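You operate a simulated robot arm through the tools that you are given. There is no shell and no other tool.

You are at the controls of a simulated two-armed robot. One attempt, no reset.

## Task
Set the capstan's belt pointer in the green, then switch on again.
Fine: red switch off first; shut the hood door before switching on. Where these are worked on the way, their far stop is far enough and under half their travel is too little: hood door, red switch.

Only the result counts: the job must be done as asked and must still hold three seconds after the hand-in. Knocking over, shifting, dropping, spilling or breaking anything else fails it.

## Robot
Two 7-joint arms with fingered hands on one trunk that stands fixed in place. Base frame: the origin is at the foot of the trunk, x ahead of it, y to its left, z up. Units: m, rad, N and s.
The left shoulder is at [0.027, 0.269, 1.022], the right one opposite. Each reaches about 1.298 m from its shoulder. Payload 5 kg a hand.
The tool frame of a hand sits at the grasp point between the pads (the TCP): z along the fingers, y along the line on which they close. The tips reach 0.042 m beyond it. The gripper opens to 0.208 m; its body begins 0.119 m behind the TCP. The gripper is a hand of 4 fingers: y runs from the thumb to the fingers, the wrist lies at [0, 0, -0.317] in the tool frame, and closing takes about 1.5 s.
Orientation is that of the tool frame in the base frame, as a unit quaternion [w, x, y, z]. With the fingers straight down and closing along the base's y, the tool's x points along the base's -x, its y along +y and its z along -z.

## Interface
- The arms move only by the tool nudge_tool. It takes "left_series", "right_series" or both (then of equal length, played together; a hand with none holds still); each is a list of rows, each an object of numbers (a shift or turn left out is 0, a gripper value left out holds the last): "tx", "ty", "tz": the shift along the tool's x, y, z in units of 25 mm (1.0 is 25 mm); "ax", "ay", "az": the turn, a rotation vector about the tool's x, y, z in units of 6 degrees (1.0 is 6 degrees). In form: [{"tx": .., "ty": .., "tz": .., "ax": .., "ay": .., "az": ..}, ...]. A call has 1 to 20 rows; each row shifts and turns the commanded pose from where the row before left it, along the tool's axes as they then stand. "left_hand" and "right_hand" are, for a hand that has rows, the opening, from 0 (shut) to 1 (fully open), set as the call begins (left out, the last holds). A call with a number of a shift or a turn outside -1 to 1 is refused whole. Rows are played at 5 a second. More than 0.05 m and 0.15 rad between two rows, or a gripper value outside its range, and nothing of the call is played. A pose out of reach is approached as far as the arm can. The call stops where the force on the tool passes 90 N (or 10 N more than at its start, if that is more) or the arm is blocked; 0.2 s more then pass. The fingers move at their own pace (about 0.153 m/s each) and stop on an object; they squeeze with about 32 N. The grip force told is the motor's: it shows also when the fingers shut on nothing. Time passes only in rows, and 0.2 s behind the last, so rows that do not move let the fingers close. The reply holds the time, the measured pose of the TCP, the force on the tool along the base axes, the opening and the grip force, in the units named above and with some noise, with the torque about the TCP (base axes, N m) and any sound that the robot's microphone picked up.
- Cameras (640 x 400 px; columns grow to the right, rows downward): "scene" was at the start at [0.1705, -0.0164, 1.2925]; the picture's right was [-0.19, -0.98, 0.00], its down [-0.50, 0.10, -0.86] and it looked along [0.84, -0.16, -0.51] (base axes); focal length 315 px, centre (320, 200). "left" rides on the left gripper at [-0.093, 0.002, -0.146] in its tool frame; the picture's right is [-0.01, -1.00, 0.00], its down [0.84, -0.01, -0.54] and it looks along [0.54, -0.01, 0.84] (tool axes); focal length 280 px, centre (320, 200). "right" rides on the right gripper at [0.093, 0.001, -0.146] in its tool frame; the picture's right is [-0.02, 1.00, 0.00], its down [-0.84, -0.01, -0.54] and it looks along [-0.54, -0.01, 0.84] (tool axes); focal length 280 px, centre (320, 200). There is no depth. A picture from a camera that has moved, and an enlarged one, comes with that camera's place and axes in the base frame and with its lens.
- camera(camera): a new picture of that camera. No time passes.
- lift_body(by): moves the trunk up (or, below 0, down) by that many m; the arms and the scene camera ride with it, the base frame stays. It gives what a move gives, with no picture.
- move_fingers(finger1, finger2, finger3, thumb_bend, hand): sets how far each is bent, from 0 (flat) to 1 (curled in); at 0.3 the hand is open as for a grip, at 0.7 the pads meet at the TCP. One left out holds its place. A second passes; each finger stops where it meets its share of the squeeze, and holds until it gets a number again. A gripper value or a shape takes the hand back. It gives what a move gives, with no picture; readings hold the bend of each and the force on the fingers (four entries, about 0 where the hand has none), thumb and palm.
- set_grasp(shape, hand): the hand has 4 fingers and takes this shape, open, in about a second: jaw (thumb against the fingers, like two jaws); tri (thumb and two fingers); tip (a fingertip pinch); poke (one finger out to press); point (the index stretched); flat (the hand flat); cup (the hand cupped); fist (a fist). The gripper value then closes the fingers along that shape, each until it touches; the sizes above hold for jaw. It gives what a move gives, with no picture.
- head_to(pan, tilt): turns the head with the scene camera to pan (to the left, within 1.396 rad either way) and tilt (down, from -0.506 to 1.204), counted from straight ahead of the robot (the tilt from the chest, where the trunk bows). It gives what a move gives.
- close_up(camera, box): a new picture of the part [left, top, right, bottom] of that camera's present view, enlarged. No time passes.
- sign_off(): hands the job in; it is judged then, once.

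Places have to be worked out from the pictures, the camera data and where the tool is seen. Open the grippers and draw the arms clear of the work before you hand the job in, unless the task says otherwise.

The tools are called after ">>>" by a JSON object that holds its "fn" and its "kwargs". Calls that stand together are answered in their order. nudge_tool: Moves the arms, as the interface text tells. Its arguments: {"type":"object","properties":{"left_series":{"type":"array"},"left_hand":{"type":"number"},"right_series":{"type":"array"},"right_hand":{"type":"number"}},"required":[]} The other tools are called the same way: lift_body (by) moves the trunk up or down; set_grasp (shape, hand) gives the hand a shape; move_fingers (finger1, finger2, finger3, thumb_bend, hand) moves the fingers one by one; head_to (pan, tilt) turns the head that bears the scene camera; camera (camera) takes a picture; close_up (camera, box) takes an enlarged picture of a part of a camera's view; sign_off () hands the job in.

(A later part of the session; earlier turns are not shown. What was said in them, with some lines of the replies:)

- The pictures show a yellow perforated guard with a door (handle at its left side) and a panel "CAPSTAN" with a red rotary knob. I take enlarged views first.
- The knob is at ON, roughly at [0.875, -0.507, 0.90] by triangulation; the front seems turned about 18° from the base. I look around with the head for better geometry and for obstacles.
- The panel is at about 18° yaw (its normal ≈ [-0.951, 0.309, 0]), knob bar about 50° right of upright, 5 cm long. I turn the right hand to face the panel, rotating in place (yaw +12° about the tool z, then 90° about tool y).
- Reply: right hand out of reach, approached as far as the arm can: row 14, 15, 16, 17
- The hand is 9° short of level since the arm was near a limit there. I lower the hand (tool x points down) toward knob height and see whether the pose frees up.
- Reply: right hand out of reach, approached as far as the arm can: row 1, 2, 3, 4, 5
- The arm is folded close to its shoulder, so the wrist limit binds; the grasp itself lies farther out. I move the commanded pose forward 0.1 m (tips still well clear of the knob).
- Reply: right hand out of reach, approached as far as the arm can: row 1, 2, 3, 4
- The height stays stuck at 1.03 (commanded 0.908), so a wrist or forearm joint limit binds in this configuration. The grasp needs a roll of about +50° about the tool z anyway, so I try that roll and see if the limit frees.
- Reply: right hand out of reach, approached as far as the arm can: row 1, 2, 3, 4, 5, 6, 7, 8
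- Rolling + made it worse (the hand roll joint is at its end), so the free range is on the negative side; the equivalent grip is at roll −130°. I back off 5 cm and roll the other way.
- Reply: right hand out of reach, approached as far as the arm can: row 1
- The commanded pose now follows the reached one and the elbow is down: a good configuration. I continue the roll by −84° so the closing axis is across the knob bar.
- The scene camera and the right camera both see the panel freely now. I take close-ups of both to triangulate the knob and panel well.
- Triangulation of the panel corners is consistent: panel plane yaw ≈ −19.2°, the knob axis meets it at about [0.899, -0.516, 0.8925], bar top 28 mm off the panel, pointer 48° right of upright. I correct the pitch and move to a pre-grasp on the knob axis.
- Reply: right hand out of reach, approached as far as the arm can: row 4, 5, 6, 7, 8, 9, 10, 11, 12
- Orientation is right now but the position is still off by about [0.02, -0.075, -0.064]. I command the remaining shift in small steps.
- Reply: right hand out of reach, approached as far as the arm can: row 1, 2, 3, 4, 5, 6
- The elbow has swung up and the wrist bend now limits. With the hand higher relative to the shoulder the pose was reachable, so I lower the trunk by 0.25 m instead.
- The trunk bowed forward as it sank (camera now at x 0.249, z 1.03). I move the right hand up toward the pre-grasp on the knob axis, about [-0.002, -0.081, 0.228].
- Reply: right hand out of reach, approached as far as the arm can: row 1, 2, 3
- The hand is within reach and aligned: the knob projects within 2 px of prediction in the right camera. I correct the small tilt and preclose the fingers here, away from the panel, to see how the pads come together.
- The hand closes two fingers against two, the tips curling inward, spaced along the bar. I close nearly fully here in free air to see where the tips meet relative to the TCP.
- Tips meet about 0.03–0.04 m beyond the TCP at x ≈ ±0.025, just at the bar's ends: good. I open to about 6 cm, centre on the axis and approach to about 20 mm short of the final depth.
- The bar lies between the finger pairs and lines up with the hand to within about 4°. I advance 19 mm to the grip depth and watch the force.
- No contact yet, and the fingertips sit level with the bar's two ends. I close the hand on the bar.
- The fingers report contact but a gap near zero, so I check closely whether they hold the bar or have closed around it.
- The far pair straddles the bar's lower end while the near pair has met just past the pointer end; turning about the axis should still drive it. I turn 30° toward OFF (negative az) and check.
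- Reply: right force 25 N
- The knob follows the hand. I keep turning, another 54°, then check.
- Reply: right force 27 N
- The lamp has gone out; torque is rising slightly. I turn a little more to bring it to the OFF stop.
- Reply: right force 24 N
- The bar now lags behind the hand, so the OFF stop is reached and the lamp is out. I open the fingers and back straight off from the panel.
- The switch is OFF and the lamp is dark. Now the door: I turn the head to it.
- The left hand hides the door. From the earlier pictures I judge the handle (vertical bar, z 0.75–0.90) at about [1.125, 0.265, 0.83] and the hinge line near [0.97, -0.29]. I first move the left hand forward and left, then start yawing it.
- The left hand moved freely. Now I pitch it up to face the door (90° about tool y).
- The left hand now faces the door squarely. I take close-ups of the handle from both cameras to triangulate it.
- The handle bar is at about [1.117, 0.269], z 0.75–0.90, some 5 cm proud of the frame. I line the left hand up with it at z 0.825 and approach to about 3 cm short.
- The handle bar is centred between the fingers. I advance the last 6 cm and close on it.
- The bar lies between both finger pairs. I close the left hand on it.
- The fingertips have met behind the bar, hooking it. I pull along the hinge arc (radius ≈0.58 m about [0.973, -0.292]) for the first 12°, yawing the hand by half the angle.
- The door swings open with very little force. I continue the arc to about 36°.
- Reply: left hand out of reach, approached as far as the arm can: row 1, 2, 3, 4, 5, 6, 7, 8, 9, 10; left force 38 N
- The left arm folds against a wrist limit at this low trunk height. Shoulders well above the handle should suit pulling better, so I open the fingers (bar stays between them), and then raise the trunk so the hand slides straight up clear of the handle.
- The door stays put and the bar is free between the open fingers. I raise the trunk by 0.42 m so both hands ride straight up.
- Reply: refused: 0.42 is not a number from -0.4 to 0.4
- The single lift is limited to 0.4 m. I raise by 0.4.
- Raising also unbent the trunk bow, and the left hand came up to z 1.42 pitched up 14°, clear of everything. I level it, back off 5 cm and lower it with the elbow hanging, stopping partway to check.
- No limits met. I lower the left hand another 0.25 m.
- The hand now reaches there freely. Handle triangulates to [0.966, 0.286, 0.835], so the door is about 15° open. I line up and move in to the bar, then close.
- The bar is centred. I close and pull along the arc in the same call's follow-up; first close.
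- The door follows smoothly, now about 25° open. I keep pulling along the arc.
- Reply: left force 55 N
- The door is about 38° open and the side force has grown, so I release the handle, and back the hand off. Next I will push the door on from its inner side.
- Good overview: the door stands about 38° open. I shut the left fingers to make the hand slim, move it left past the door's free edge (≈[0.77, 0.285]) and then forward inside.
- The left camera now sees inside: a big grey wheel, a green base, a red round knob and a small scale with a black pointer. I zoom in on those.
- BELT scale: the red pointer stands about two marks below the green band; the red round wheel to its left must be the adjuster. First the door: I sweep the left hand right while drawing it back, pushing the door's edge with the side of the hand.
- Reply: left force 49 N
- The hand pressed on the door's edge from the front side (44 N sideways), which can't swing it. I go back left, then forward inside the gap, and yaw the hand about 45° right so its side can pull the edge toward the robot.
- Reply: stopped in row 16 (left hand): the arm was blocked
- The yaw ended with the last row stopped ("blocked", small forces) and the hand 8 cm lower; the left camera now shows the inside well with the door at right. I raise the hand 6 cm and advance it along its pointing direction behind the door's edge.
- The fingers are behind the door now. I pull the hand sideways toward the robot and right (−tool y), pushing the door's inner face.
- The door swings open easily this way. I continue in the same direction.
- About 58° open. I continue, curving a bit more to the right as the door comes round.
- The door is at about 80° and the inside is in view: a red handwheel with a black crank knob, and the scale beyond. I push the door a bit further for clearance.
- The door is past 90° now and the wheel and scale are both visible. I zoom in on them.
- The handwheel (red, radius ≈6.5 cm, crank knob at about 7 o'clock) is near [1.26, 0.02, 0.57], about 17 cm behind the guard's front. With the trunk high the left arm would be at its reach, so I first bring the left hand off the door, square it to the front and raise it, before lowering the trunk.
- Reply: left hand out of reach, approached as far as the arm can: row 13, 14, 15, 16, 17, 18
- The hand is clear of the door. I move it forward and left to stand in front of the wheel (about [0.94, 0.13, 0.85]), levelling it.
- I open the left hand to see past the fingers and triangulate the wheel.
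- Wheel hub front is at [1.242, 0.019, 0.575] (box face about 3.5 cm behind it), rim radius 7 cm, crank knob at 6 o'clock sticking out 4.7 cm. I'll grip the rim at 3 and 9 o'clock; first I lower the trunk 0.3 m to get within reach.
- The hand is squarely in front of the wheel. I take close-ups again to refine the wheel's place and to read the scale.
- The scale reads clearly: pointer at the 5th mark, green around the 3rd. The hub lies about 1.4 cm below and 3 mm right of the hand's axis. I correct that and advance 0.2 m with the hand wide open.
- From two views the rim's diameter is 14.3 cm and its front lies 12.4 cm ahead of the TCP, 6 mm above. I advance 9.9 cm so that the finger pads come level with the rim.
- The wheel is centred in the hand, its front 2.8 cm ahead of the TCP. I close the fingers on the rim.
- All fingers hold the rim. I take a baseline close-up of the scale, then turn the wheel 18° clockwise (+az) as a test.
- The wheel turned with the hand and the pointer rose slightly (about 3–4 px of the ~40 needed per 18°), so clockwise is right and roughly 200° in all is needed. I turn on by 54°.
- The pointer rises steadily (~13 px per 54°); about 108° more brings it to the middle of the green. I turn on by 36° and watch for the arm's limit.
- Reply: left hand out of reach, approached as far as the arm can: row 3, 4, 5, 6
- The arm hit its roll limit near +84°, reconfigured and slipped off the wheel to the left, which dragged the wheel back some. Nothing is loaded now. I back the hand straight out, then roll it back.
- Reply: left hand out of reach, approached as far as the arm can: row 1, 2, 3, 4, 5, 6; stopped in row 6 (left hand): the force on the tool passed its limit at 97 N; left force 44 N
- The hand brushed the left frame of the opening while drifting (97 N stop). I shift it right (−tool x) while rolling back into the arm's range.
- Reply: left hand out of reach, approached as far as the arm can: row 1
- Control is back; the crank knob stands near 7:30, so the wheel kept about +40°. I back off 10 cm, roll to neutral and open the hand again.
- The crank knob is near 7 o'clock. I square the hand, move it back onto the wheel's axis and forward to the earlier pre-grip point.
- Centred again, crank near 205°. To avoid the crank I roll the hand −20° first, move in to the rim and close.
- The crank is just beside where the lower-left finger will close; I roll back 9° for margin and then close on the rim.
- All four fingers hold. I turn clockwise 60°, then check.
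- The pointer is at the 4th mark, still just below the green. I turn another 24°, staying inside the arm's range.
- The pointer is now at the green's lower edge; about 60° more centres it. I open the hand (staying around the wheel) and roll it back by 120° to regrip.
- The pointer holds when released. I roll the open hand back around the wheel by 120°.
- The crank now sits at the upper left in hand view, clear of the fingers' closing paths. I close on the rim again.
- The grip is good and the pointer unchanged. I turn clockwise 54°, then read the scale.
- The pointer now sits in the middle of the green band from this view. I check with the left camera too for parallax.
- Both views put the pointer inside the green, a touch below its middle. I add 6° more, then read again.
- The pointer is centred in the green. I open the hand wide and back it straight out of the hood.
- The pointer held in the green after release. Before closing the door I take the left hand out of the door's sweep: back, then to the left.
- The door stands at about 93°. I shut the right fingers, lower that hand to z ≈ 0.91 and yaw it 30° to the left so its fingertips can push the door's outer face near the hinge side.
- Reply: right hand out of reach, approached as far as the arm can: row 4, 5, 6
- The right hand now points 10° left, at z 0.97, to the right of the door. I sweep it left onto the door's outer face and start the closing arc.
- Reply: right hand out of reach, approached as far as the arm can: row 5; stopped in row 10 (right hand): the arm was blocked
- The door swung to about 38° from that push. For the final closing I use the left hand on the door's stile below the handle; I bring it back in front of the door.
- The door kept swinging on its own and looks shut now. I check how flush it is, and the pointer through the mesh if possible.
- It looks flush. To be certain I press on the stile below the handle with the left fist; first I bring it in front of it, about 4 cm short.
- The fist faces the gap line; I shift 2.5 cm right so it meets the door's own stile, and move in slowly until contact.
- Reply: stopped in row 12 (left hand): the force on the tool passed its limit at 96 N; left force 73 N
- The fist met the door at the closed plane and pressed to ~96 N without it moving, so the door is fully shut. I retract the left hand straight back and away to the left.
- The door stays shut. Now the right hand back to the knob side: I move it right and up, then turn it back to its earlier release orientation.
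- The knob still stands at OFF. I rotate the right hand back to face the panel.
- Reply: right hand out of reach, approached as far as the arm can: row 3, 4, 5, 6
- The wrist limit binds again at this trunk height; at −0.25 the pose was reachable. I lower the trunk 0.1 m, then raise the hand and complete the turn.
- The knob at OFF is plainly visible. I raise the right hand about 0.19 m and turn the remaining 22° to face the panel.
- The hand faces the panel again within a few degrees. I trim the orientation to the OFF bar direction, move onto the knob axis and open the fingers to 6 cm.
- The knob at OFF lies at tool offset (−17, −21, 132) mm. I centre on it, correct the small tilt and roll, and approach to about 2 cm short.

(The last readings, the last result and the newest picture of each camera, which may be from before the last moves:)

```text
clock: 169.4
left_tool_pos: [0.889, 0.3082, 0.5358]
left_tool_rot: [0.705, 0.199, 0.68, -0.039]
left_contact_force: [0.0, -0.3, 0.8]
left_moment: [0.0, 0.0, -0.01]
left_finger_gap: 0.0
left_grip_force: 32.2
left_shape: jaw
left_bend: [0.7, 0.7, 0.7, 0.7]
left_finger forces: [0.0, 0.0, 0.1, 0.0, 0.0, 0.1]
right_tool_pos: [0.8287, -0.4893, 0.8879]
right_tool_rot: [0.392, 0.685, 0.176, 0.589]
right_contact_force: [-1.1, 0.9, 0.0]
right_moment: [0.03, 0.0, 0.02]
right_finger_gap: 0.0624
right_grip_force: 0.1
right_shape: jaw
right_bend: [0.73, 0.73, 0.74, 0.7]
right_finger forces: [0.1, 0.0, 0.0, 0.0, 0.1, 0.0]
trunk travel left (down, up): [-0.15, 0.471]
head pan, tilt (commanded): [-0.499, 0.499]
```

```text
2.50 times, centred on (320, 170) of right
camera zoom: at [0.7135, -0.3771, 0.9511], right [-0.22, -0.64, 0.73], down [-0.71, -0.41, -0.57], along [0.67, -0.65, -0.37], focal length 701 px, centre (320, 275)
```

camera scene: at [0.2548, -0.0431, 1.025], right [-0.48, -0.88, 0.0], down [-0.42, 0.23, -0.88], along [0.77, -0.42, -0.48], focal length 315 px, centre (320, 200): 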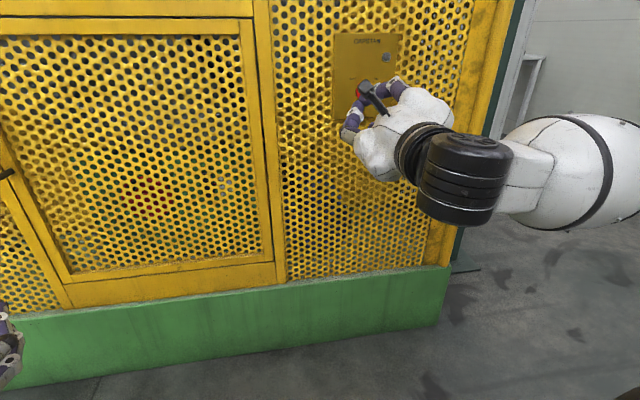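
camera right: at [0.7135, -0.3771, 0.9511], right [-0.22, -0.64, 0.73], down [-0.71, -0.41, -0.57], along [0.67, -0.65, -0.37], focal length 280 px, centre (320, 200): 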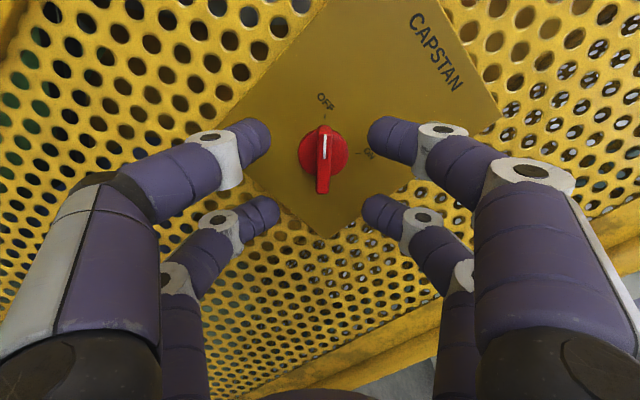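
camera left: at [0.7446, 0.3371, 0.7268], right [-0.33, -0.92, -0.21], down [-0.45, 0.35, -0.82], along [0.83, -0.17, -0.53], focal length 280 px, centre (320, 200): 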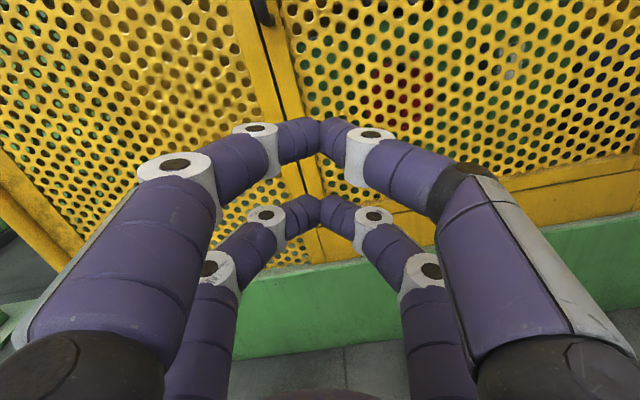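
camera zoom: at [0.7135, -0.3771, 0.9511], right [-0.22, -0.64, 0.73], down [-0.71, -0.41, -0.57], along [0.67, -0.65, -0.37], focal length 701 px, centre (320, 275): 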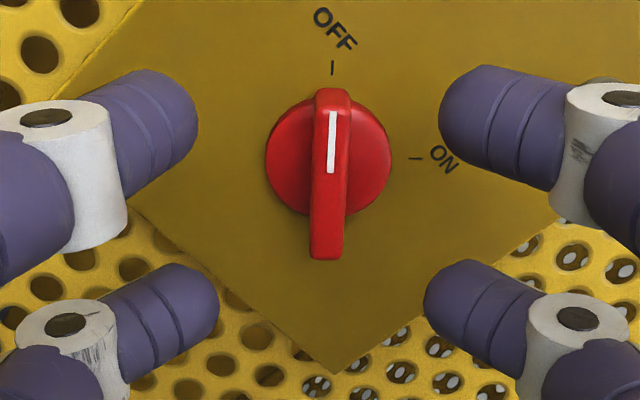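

Bar is aligned with the hand. I advance the last 22 mm with a 4 mm sideways trim, and close.

>>> {"fn": "nudge_tool", "kwargs": {"right_series": [{"tz": 0.45, "ty": 0.15}, {"tz": 0.42}, {}]}}

>>> {"fn": "nudge_tool", "kwargs": {"right_series": [{}, {}, {}, {}, {}, {}], "right_hand": 0.0}}

>>> {"fn": "close_up", "kwargs": {"camera": "right", "box": [240, 90, 400, 250]}}

```text
clock: 170.2
left_tool_pos: [0.8907, 0.3077, 0.5361]
left_tool_rot: [0.705, 0.199, 0.68, -0.038]
left_contact_force: [-0.7, -0.9, -0.1]
left_moment: [-0.01, 0.02, -0.01]
left_finger_gap: 0.0
left_grip_force: 31.7
left_shape: jaw
left_bend: [0.7, 0.7, 0.7, 0.7]
left_finger forces: [0.0, 0.0, 0.1, 0.0, 0.0, 0.0]
right_tool_pos: [0.8498, -0.5004, 0.8895]
right_tool_rot: [0.391, 0.685, 0.175, 0.589]
right_contact_force: [-0.5, 0.5, -0.4]
right_moment: [-0.01, -0.02, 0.02]
right_finger_gap: 0.0622
right_grip_force: 0.1
right_shape: jaw
right_bend: [0.73, 0.73, 0.74, 0.7]
right_finger forces: [0.0, 0.0, 0.0, 0.2, 0.0, 0.0]
trunk travel left (down, up): [-0.15, 0.471]
head pan, tilt (commanded): [-0.499, 0.499]
```

```text
clock: 171.6
left_tool_pos: [0.89, 0.3084, 0.5352]
left_tool_rot: [0.705, 0.199, 0.68, -0.038]
left_contact_force: [-0.1, -0.2, 0.1]
left_moment: [-0.02, -0.03, 0.03]
left_finger_gap: 0.0
left_grip_force: 32.0
left_shape: jaw
left_bend: [0.7, 0.7, 0.7, 0.7]
left_finger forces: [0.0, 0.0, 0.1, 0.1, 0.0, 0.0]
right_tool_pos: [0.8496, -0.5005, 0.8907]
right_tool_rot: [0.392, 0.685, 0.175, 0.589]
right_contact_force: [11.6, -2.6, 0.6]
right_moment: [-0.08, -0.09, 0.07]
right_finger_gap: 0.0033
right_grip_force: 32.1
right_shape: jaw
right_bend: [0.69, 0.7, 0.71, 0.7]
right_finger forces: [29.3, 26.3, 26.8, 0.0, 27.4, 0.0]
trunk travel left (down, up): [-0.15, 0.471]
head pan, tilt (commanded): [-0.499, 0.499]
```

```text
2.50 times, centred on (320, 170) of right
camera zoom: at [0.7342, -0.387, 0.9534], right [-0.22, -0.64, 0.73], down [-0.71, -0.41, -0.57], along [0.67, -0.65, -0.37], focal length 701 px, centre (320, 275)
```

zoom: 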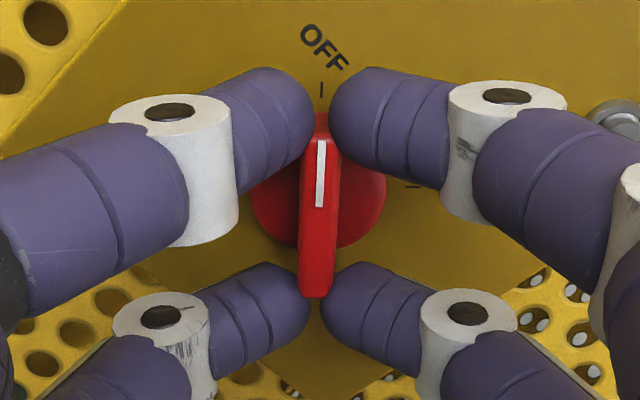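

All four fingers hold both ends of the bar. I turn clockwise toward ON: first 60°.

>>> {"fn": "nudge_tool", "kwargs": {"right_series": [{"az": 1}, {"az": 1}, {"az": 1}, {"az": 1}, {"az": 1}, {"az": 1}, {"az": 1}, {"az": 1}, {"az": 1}, {"az": 1}]}}

>>> {"fn": "camera", "kwargs": {"camera": "right"}}

```text
clock: 173.8
left_tool_pos: [0.8901, 0.3085, 0.5351]
left_tool_rot: [0.705, 0.199, 0.68, -0.038]
left_contact_force: [0.6, -0.6, -0.6]
left_moment: [0.0, 0.0, 0.0]
left_finger_gap: 0.0
left_grip_force: 32.2
left_shape: jaw
left_bend: [0.7, 0.7, 0.7, 0.7]
left_finger forces: [0.1, 0.0, 0.0, 0.0, 0.0, 0.0]
right_tool_pos: [0.8498, -0.4997, 0.8905]
right_tool_rot: [0.045, 0.682, -0.191, 0.705]
right_contact_force: [10.6, 3.5, -2.8]
right_moment: [0.03, 0.18, 0.27]
right_finger_gap: 0.0034
right_grip_force: 31.7
right_shape: jaw
right_bend: [0.69, 0.7, 0.71, 0.7]
right_finger forces: [28.0, 27.1, 31.0, 0.0, 29.0, 0.1]
trunk travel left (down, up): [-0.15, 0.471]
head pan, tilt (commanded): [-0.499, 0.499]
```

```text
taken
camera right: at [0.7049, -0.4716, 0.9806], right [-0.32, -0.92, -0.22], down [-0.45, 0.35, -0.82], along [0.83, -0.16, -0.53], focal length 280 px, centre (320, 200)
```

right: 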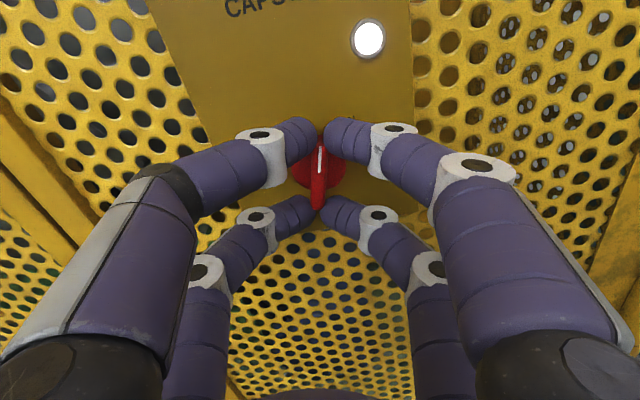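

The lamp lit during the turn. I continue to the ON stop, about 33° more.

>>> {"fn": "nudge_tool", "kwargs": {"right_series": [{"az": 1}, {"az": 1}, {"az": 1}, {"az": 1}, {"az": 1}, {"az": 0.6}]}}

>>> {"fn": "close_up", "kwargs": {"camera": "right", "box": [240, 30, 400, 230]}}

```text
clock: 175.2
left_tool_pos: [0.8905, 0.3074, 0.535]
left_tool_rot: [0.705, 0.199, 0.68, -0.038]
left_contact_force: [-0.1, 0.2, -0.9]
left_moment: [0.05, -0.03, 0.02]
left_finger_gap: 0.0
left_grip_force: 32.4
left_shape: jaw
left_bend: [0.7, 0.7, 0.7, 0.7]
left_finger forces: [0.1, 0.0, 0.0, 0.0, 0.0, 0.0]
right_tool_pos: [0.8493, -0.5, 0.8906]
right_tool_rot: [-0.161, 0.597, -0.379, 0.688]
right_contact_force: [9.1, 9.3, -6.5]
right_moment: [-0.55, 0.5, 0.5]
right_finger_gap: 0.0031
right_grip_force: 31.7
right_shape: jaw
right_bend: [0.7, 0.7, 0.71, 0.7]
right_finger forces: [26.2, 35.1, 30.4, 0.1, 34.9, 0.0]
trunk travel left (down, up): [-0.15, 0.471]
head pan, tilt (commanded): [-0.499, 0.499]
```

```text
2.00 times, centred on (320, 130) of right
camera zoom: at [0.6895, -0.5157, 0.9537], right [-0.23, -0.65, -0.72], down [-0.31, 0.75, -0.58], along [0.92, 0.09, -0.37], focal length 561 px, centre (320, 340)
```

zoom: 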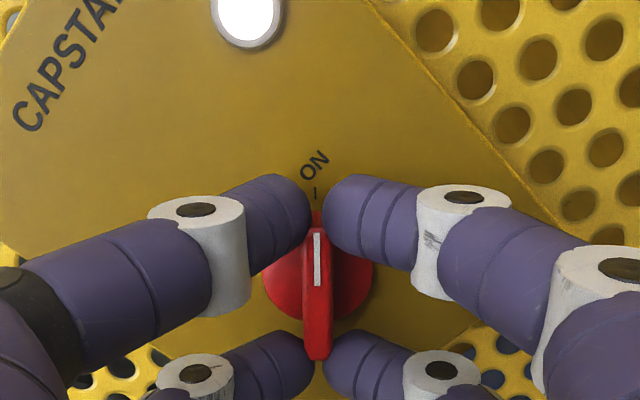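

The knob points at the ON mark with the lamp lit and the torque rising at the stop. I open the fingers and back off straight.

>>> {"fn": "nudge_tool", "kwargs": {"right_series": [{}, {}, {}, {}, {"tz": -0.6}, {"tz": -1}, {"tz": -1}, {"tz": -1}, {"tz": -1}, {"tz": -1}], "right_hand": 0.35}}

>>> {"fn": "camera", "kwargs": {"camera": "right"}}

>>> {"fn": "camera", "kwargs": {"camera": "scene"}}

```text
clock: 177.4
left_tool_pos: [0.8891, 0.3076, 0.5365]
left_tool_rot: [0.705, 0.199, 0.68, -0.038]
left_contact_force: [-0.7, -1.2, 0.1]
left_moment: [-0.01, 0.02, 0.02]
left_finger_gap: 0.0
left_grip_force: 31.8
left_shape: jaw
left_bend: [0.7, 0.7, 0.7, 0.7]
left_finger forces: [0.1, 0.0, 0.0, 0.0, 0.1, 0.1]
right_tool_pos: [0.7319, -0.4551, 0.8973]
right_tool_rot: [-0.16, 0.598, -0.38, 0.688]
right_contact_force: [0.2, -0.1, -0.1]
right_moment: [0.0, -0.04, 0.07]
right_finger_gap: 0.0723
right_grip_force: 0.1
right_shape: jaw
right_bend: [0.74, 0.74, 0.74, 0.7]
right_finger forces: [0.0, 0.0, 0.0, 0.0, 0.0, 0.0]
right hand out of reach, approached as far as the arm can: row 10
trunk travel left (down, up): [-0.15, 0.471]
head pan, tilt (commanded): [-0.499, 0.499]
```

```text
taken
camera right: at [0.5711, -0.4696, 0.9618], right [-0.23, -0.65, -0.72], down [-0.31, 0.75, -0.58], along [0.92, 0.09, -0.37], focal length 280 px, centre (320, 200)
```

right: 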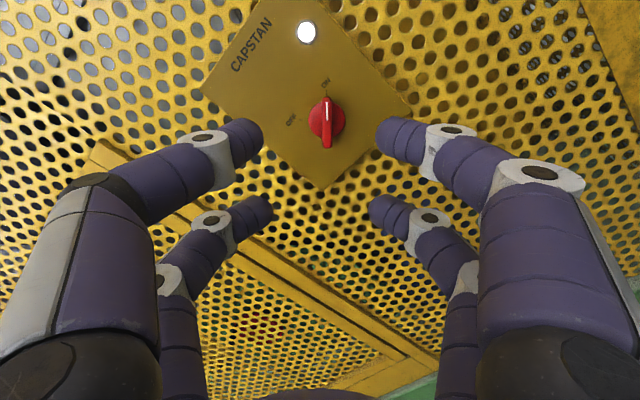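

```text
taken
camera scene: at [0.2542, -0.0434, 1.026], right [-0.48, -0.88, 0.0], down [-0.42, 0.23, -0.88], along [0.77, -0.42, -0.48], focal length 315 px, centre (320, 200)
```

scene: 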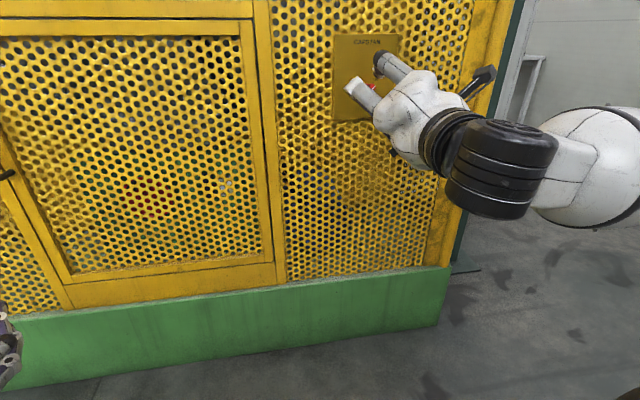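

Switch ON and lamp lit. I try to check the pointer through the mesh.

>>> {"fn": "close_up", "kwargs": {"camera": "scene", "box": [190, 150, 270, 210]}}

>>> {"fn": "head_to", "kwargs": {"pan": -0.1, "tilt": 0.5}}

>>> {"fn": "camera", "kwargs": {"camera": "scene"}}

```text
6.67 times, centred on (230, 180) of scene
camera zoom: at [0.2542, -0.0434, 1.026], right [-0.48, -0.88, 0.0], down [-0.42, 0.23, -0.88], along [0.77, -0.42, -0.48], focal length 2101 px, centre (920, 333)
```

zoom: 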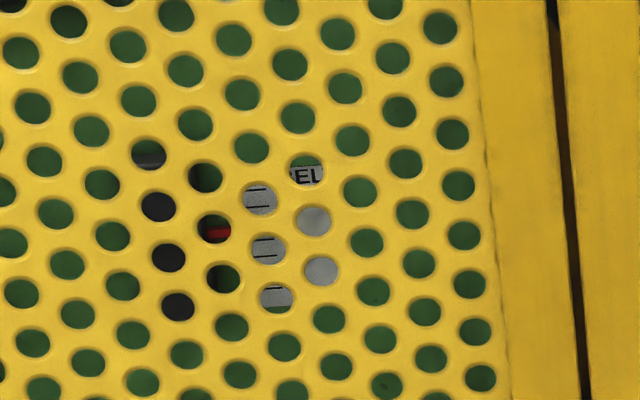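

```text
clock: 178.3
left_tool_pos: [0.8894, 0.3086, 0.5349]
left_tool_rot: [0.705, 0.2, 0.68, -0.039]
left_contact_force: [-0.3, 0.0, -0.2]
left_moment: [0.01, -0.01, 0.02]
left_finger_gap: 0.0
left_grip_force: 32.3
left_shape: jaw
left_bend: [0.7, 0.7, 0.7, 0.7]
left_finger forces: [0.0, 0.1, 0.1, 0.0, 0.0, 0.0]
right_tool_pos: [0.7319, -0.4545, 0.8969]
right_tool_rot: [-0.161, 0.597, -0.38, 0.688]
right_contact_force: [-0.2, 0.0, 0.3]
right_moment: [0.0, 0.01, 0.0]
right_finger_gap: 0.0723
right_grip_force: 0.1
right_shape: jaw
right_bend: [0.74, 0.74, 0.74, 0.7]
right_finger forces: [0.0, 0.0, 0.1, 0.1, 0.0, 0.1]
trunk travel left (down, up): [-0.15, 0.471]
head pan, tilt (commanded): [-0.099, 0.499]
```

```text
taken
camera scene: at [0.265, -0.0087, 1.0259], right [-0.1, -0.99, 0.0], down [-0.48, 0.05, -0.88], along [0.87, -0.09, -0.48], focal length 315 px, centre (320, 200)
```

scene: 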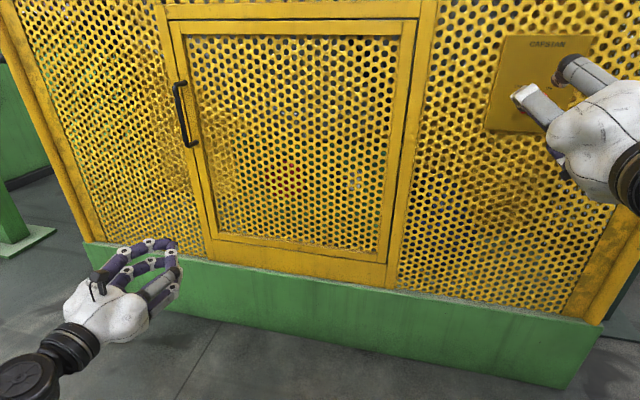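

Through the mesh the red pointer sits about a quarter mark below the third mark, inside the green band (2.6–3.85), as set. I open both hands and draw both arms clear.

>>> {"fn": "nudge_tool", "kwargs": {"left_series": [{"tz": -1}, {"tz": -1}, {"tz": -1}, {"tz": -1}, {"tz": -1}, {}], "right_series": [{"tx": 0.7, "ty": -0.7, "tz": -0.4}, {"tx": 0.7, "ty": -0.7, "tz": -0.4}, {"tx": 0.7, "ty": -0.7, "tz": -0.4}, {"tx": 0.7, "ty": -0.7, "tz": -0.4}, {}, {}], "left_hand": 1.0, "right_hand": 1.0}}

>>> {"fn": "head_to", "kwargs": {"pan": -0.4, "tilt": 0.4}}

>>> {"fn": "camera", "kwargs": {"camera": "scene"}}

>>> {"fn": "camera", "kwargs": {"camera": "right"}}

```text
clock: 179.7
left_tool_pos: [0.773, 0.3514, 0.5359]
left_tool_rot: [0.705, 0.2, 0.68, -0.039]
left_contact_force: [-0.1, -0.6, 0.4]
left_moment: [0.01, -0.04, -0.01]
left_finger_gap: 0.2081
left_grip_force: 0.0
left_shape: jaw
left_bend: [0.3, 0.3, 0.3, 0.3]
left_finger forces: [0.0, 0.1, 0.0, 0.0, 0.0, 0.0]
right_tool_pos: [0.6939, -0.4433, 0.9955]
right_tool_rot: [-0.161, 0.597, -0.379, 0.688]
right_contact_force: [-0.6, 0.4, 0.2]
right_moment: [0.02, 0.0, -0.02]
right_finger_gap: 0.2079
right_grip_force: 0.1
right_shape: jaw
right_bend: [0.3, 0.3, 0.3, 0.3]
right_finger forces: [0.1, 0.1, 0.0, 0.0, 0.0, 0.0]
trunk travel left (down, up): [-0.15, 0.471]
head pan, tilt (commanded): [-0.099, 0.499]
```

```text
clock: 180.5
left_tool_pos: [0.7719, 0.3515, 0.5356]
left_tool_rot: [0.705, 0.199, 0.68, -0.039]
left_contact_force: [-0.2, -0.3, -0.9]
left_moment: [0.05, 0.01, -0.01]
left_finger_gap: 0.2079
left_grip_force: 0.0
left_shape: jaw
left_bend: [0.3, 0.3, 0.3, 0.3]
left_finger forces: [0.0, 0.1, 0.0, 0.1, 0.0, 0.1]
right_tool_pos: [0.6939, -0.4441, 0.9945]
right_tool_rot: [-0.162, 0.597, -0.379, 0.688]
right_contact_force: [0.4, -0.8, -0.6]
right_moment: [-0.03, 0.01, 0.02]
right_finger_gap: 0.208
right_grip_force: 0.0
right_shape: jaw
right_bend: [0.3, 0.3, 0.3, 0.3]
right_finger forces: [0.1, 0.1, 0.1, 0.1, 0.0, 0.1]
trunk travel left (down, up): [-0.15, 0.471]
head pan, tilt (commanded): [-0.4, 0.4]
```

```text
taken
camera scene: at [0.2598, -0.0356, 1.035], right [-0.39, -0.92, 0.0], down [-0.36, 0.15, -0.92], along [0.85, -0.36, -0.39], focal length 315 px, centre (320, 200)
```

scene: 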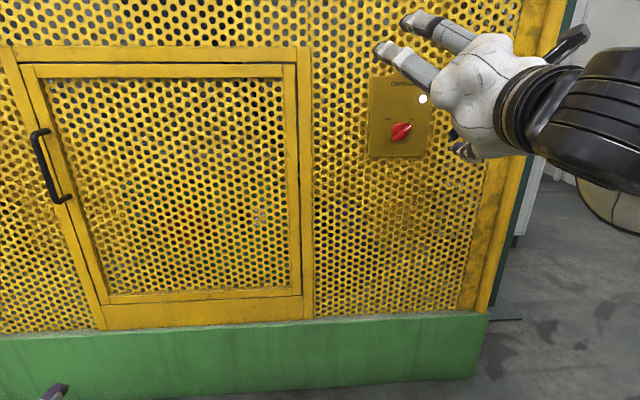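

```text
taken
camera right: at [0.5338, -0.4584, 1.0588], right [-0.23, -0.65, -0.72], down [-0.31, 0.75, -0.58], along [0.92, 0.09, -0.37], focal length 280 px, centre (320, 200)
```

right: 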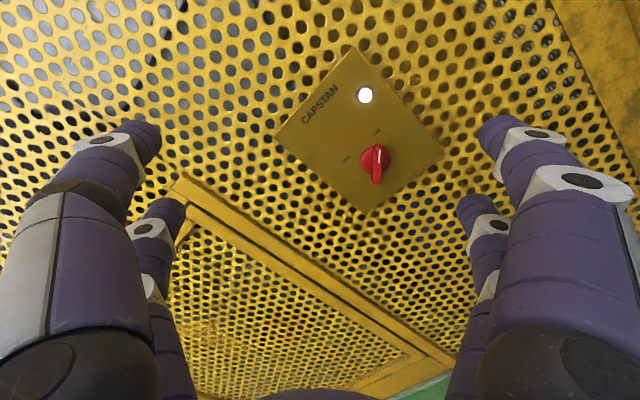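

Door shut, knob at ON with lamp lit, hands open and clear. One last look at the pointer through the mesh before handing in.

>>> {"fn": "close_up", "kwargs": {"camera": "scene", "box": [220, 190, 300, 240]}}

>>> {"fn": "close_up", "kwargs": {"camera": "scene", "box": [360, 70, 440, 170]}}

```text
8.00 times, centred on (260, 215) of scene
camera zoom: at [0.2598, -0.0356, 1.035], right [-0.39, -0.92, 0.0], down [-0.36, 0.15, -0.92], along [0.85, -0.36, -0.39], focal length 2521 px, centre (800, 80)
```

zoom: 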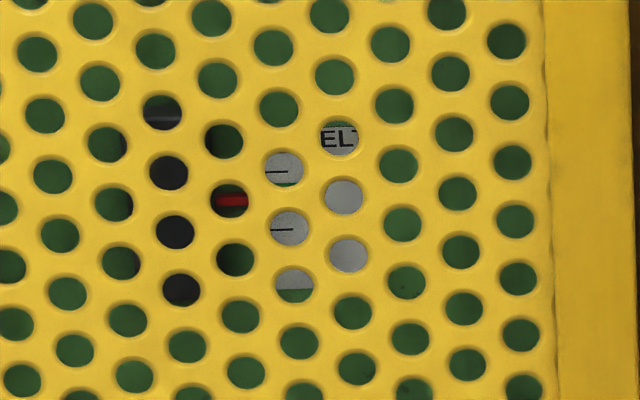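

```text
4.00 times, centred on (400, 120) of scene
camera zoom: at [0.2598, -0.0356, 1.035], right [-0.39, -0.92, 0.0], down [-0.36, 0.15, -0.92], along [0.85, -0.36, -0.39], focal length 1260 px, centre (0, 520)
```

zoom: 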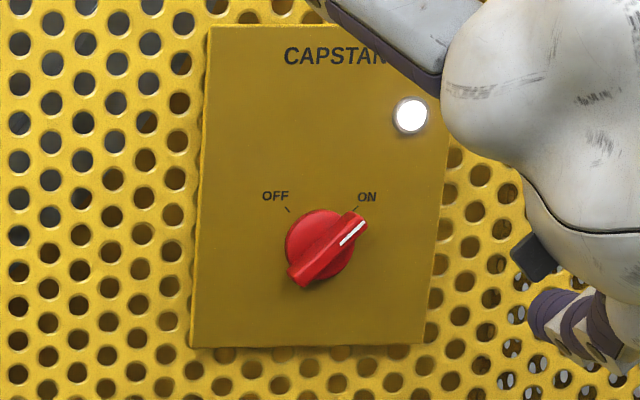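

I zoom in further on the pointer through the mesh to make sure it still sits well inside the green.

>>> {"fn": "close_up", "kwargs": {"camera": "scene", "box": [240, 200, 272, 224]}}

>>> {"fn": "head_to", "kwargs": {"pan": -0.3, "tilt": 0.5}}

>>> {"fn": "camera", "kwargs": {"camera": "scene"}}

```text
16.00 times, centred on (256, 212) of scene
camera zoom: at [0.2598, -0.0356, 1.035], right [-0.39, -0.92, 0.0], down [-0.36, 0.15, -0.92], along [0.85, -0.36, -0.39], focal length 5042 px, centre (1344, 8)
```

zoom: 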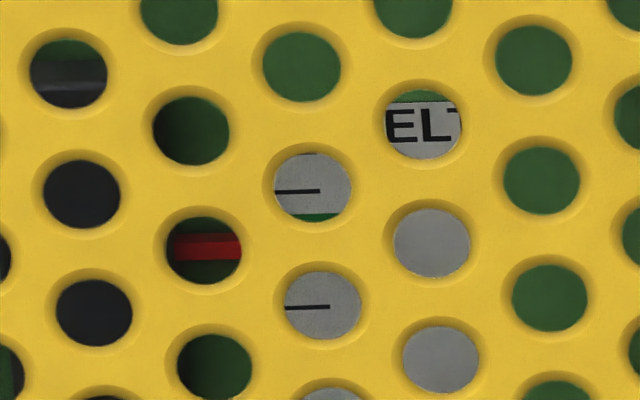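

```text
clock: 181.2
left_tool_pos: [0.7718, 0.3501, 0.5349]
left_tool_rot: [0.705, 0.199, 0.68, -0.039]
left_contact_force: [-0.3, -0.6, 0.1]
left_moment: [-0.01, -0.02, 0.01]
left_finger_gap: 0.2078
left_grip_force: 0.1
left_shape: jaw
left_bend: [0.3, 0.3, 0.3, 0.3]
left_finger forces: [0.1, 0.0, 0.0, 0.1, 0.1, 0.0]
right_tool_pos: [0.6934, -0.4427, 0.9953]
right_tool_rot: [-0.161, 0.597, -0.378, 0.689]
right_contact_force: [0.4, 0.4, 0.8]
right_moment: [0.01, 0.01, 0.03]
right_finger_gap: 0.208
right_grip_force: 0.1
right_shape: jaw
right_bend: [0.3, 0.3, 0.3, 0.3]
right_finger forces: [0.0, 0.0, 0.0, 0.0, 0.0, 0.0]
trunk travel left (down, up): [-0.15, 0.471]
head pan, tilt (commanded): [-0.3, 0.499]
```

```text
taken
camera scene: at [0.2614, -0.0265, 1.0259], right [-0.3, -0.96, 0.0], down [-0.46, 0.14, -0.88], along [0.84, -0.26, -0.48], focal length 315 px, centre (320, 200)
```

scene: 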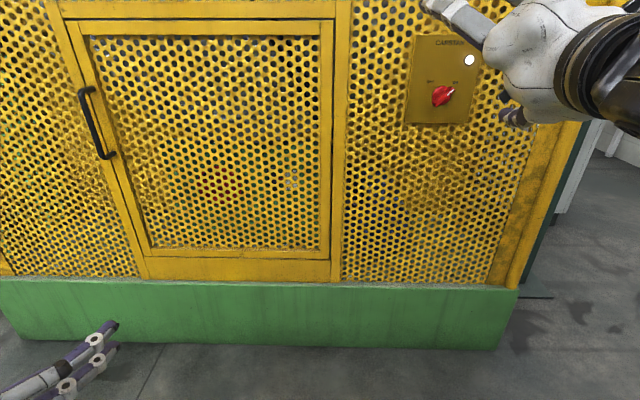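

The pointer reads about 3.35–3.4 marks, well inside the green (2.6–3.8). The door is flush, the switch is at ON with its lamp lit, and both hands are open and clear, so I hand the job in.

>>> {"fn": "sign_off", "kwargs": {}}

```text
The job is handed in.
```

I've handed the job in. The belt pointer is in the green, the hood door is shut, and the capstan is switched on again.

- **Red switch:** I turned it to the OFF stop first, and the lamp went out. After the door was shut I turned it back to the ON stop, and the lamp lit.
- **Hood door:** I opened it to about 93° by my estimate, which I took to be past half its travel. It swung shut on my push, and pressing on it with about 96 N afterwards moved it no further.
- **Belt pointer:** I turned the red handwheel clockwise, and the pointer now reads about 3.4 marks. The green runs from roughly 2.6 to 3.8, so it sits inside and slightly below the middle. It held after I let go and with the door shut.

**Unplanned contacts:**
- While turning the handwheel, the left hand slipped off once at a joint limit and brushed the left frame of the door opening at 97 N.
- Earlier, one push on the door's edge reached about 50 N.
- Neither left any shift or damage that I could see in the pictures.

Both hands are open and drawn clear.
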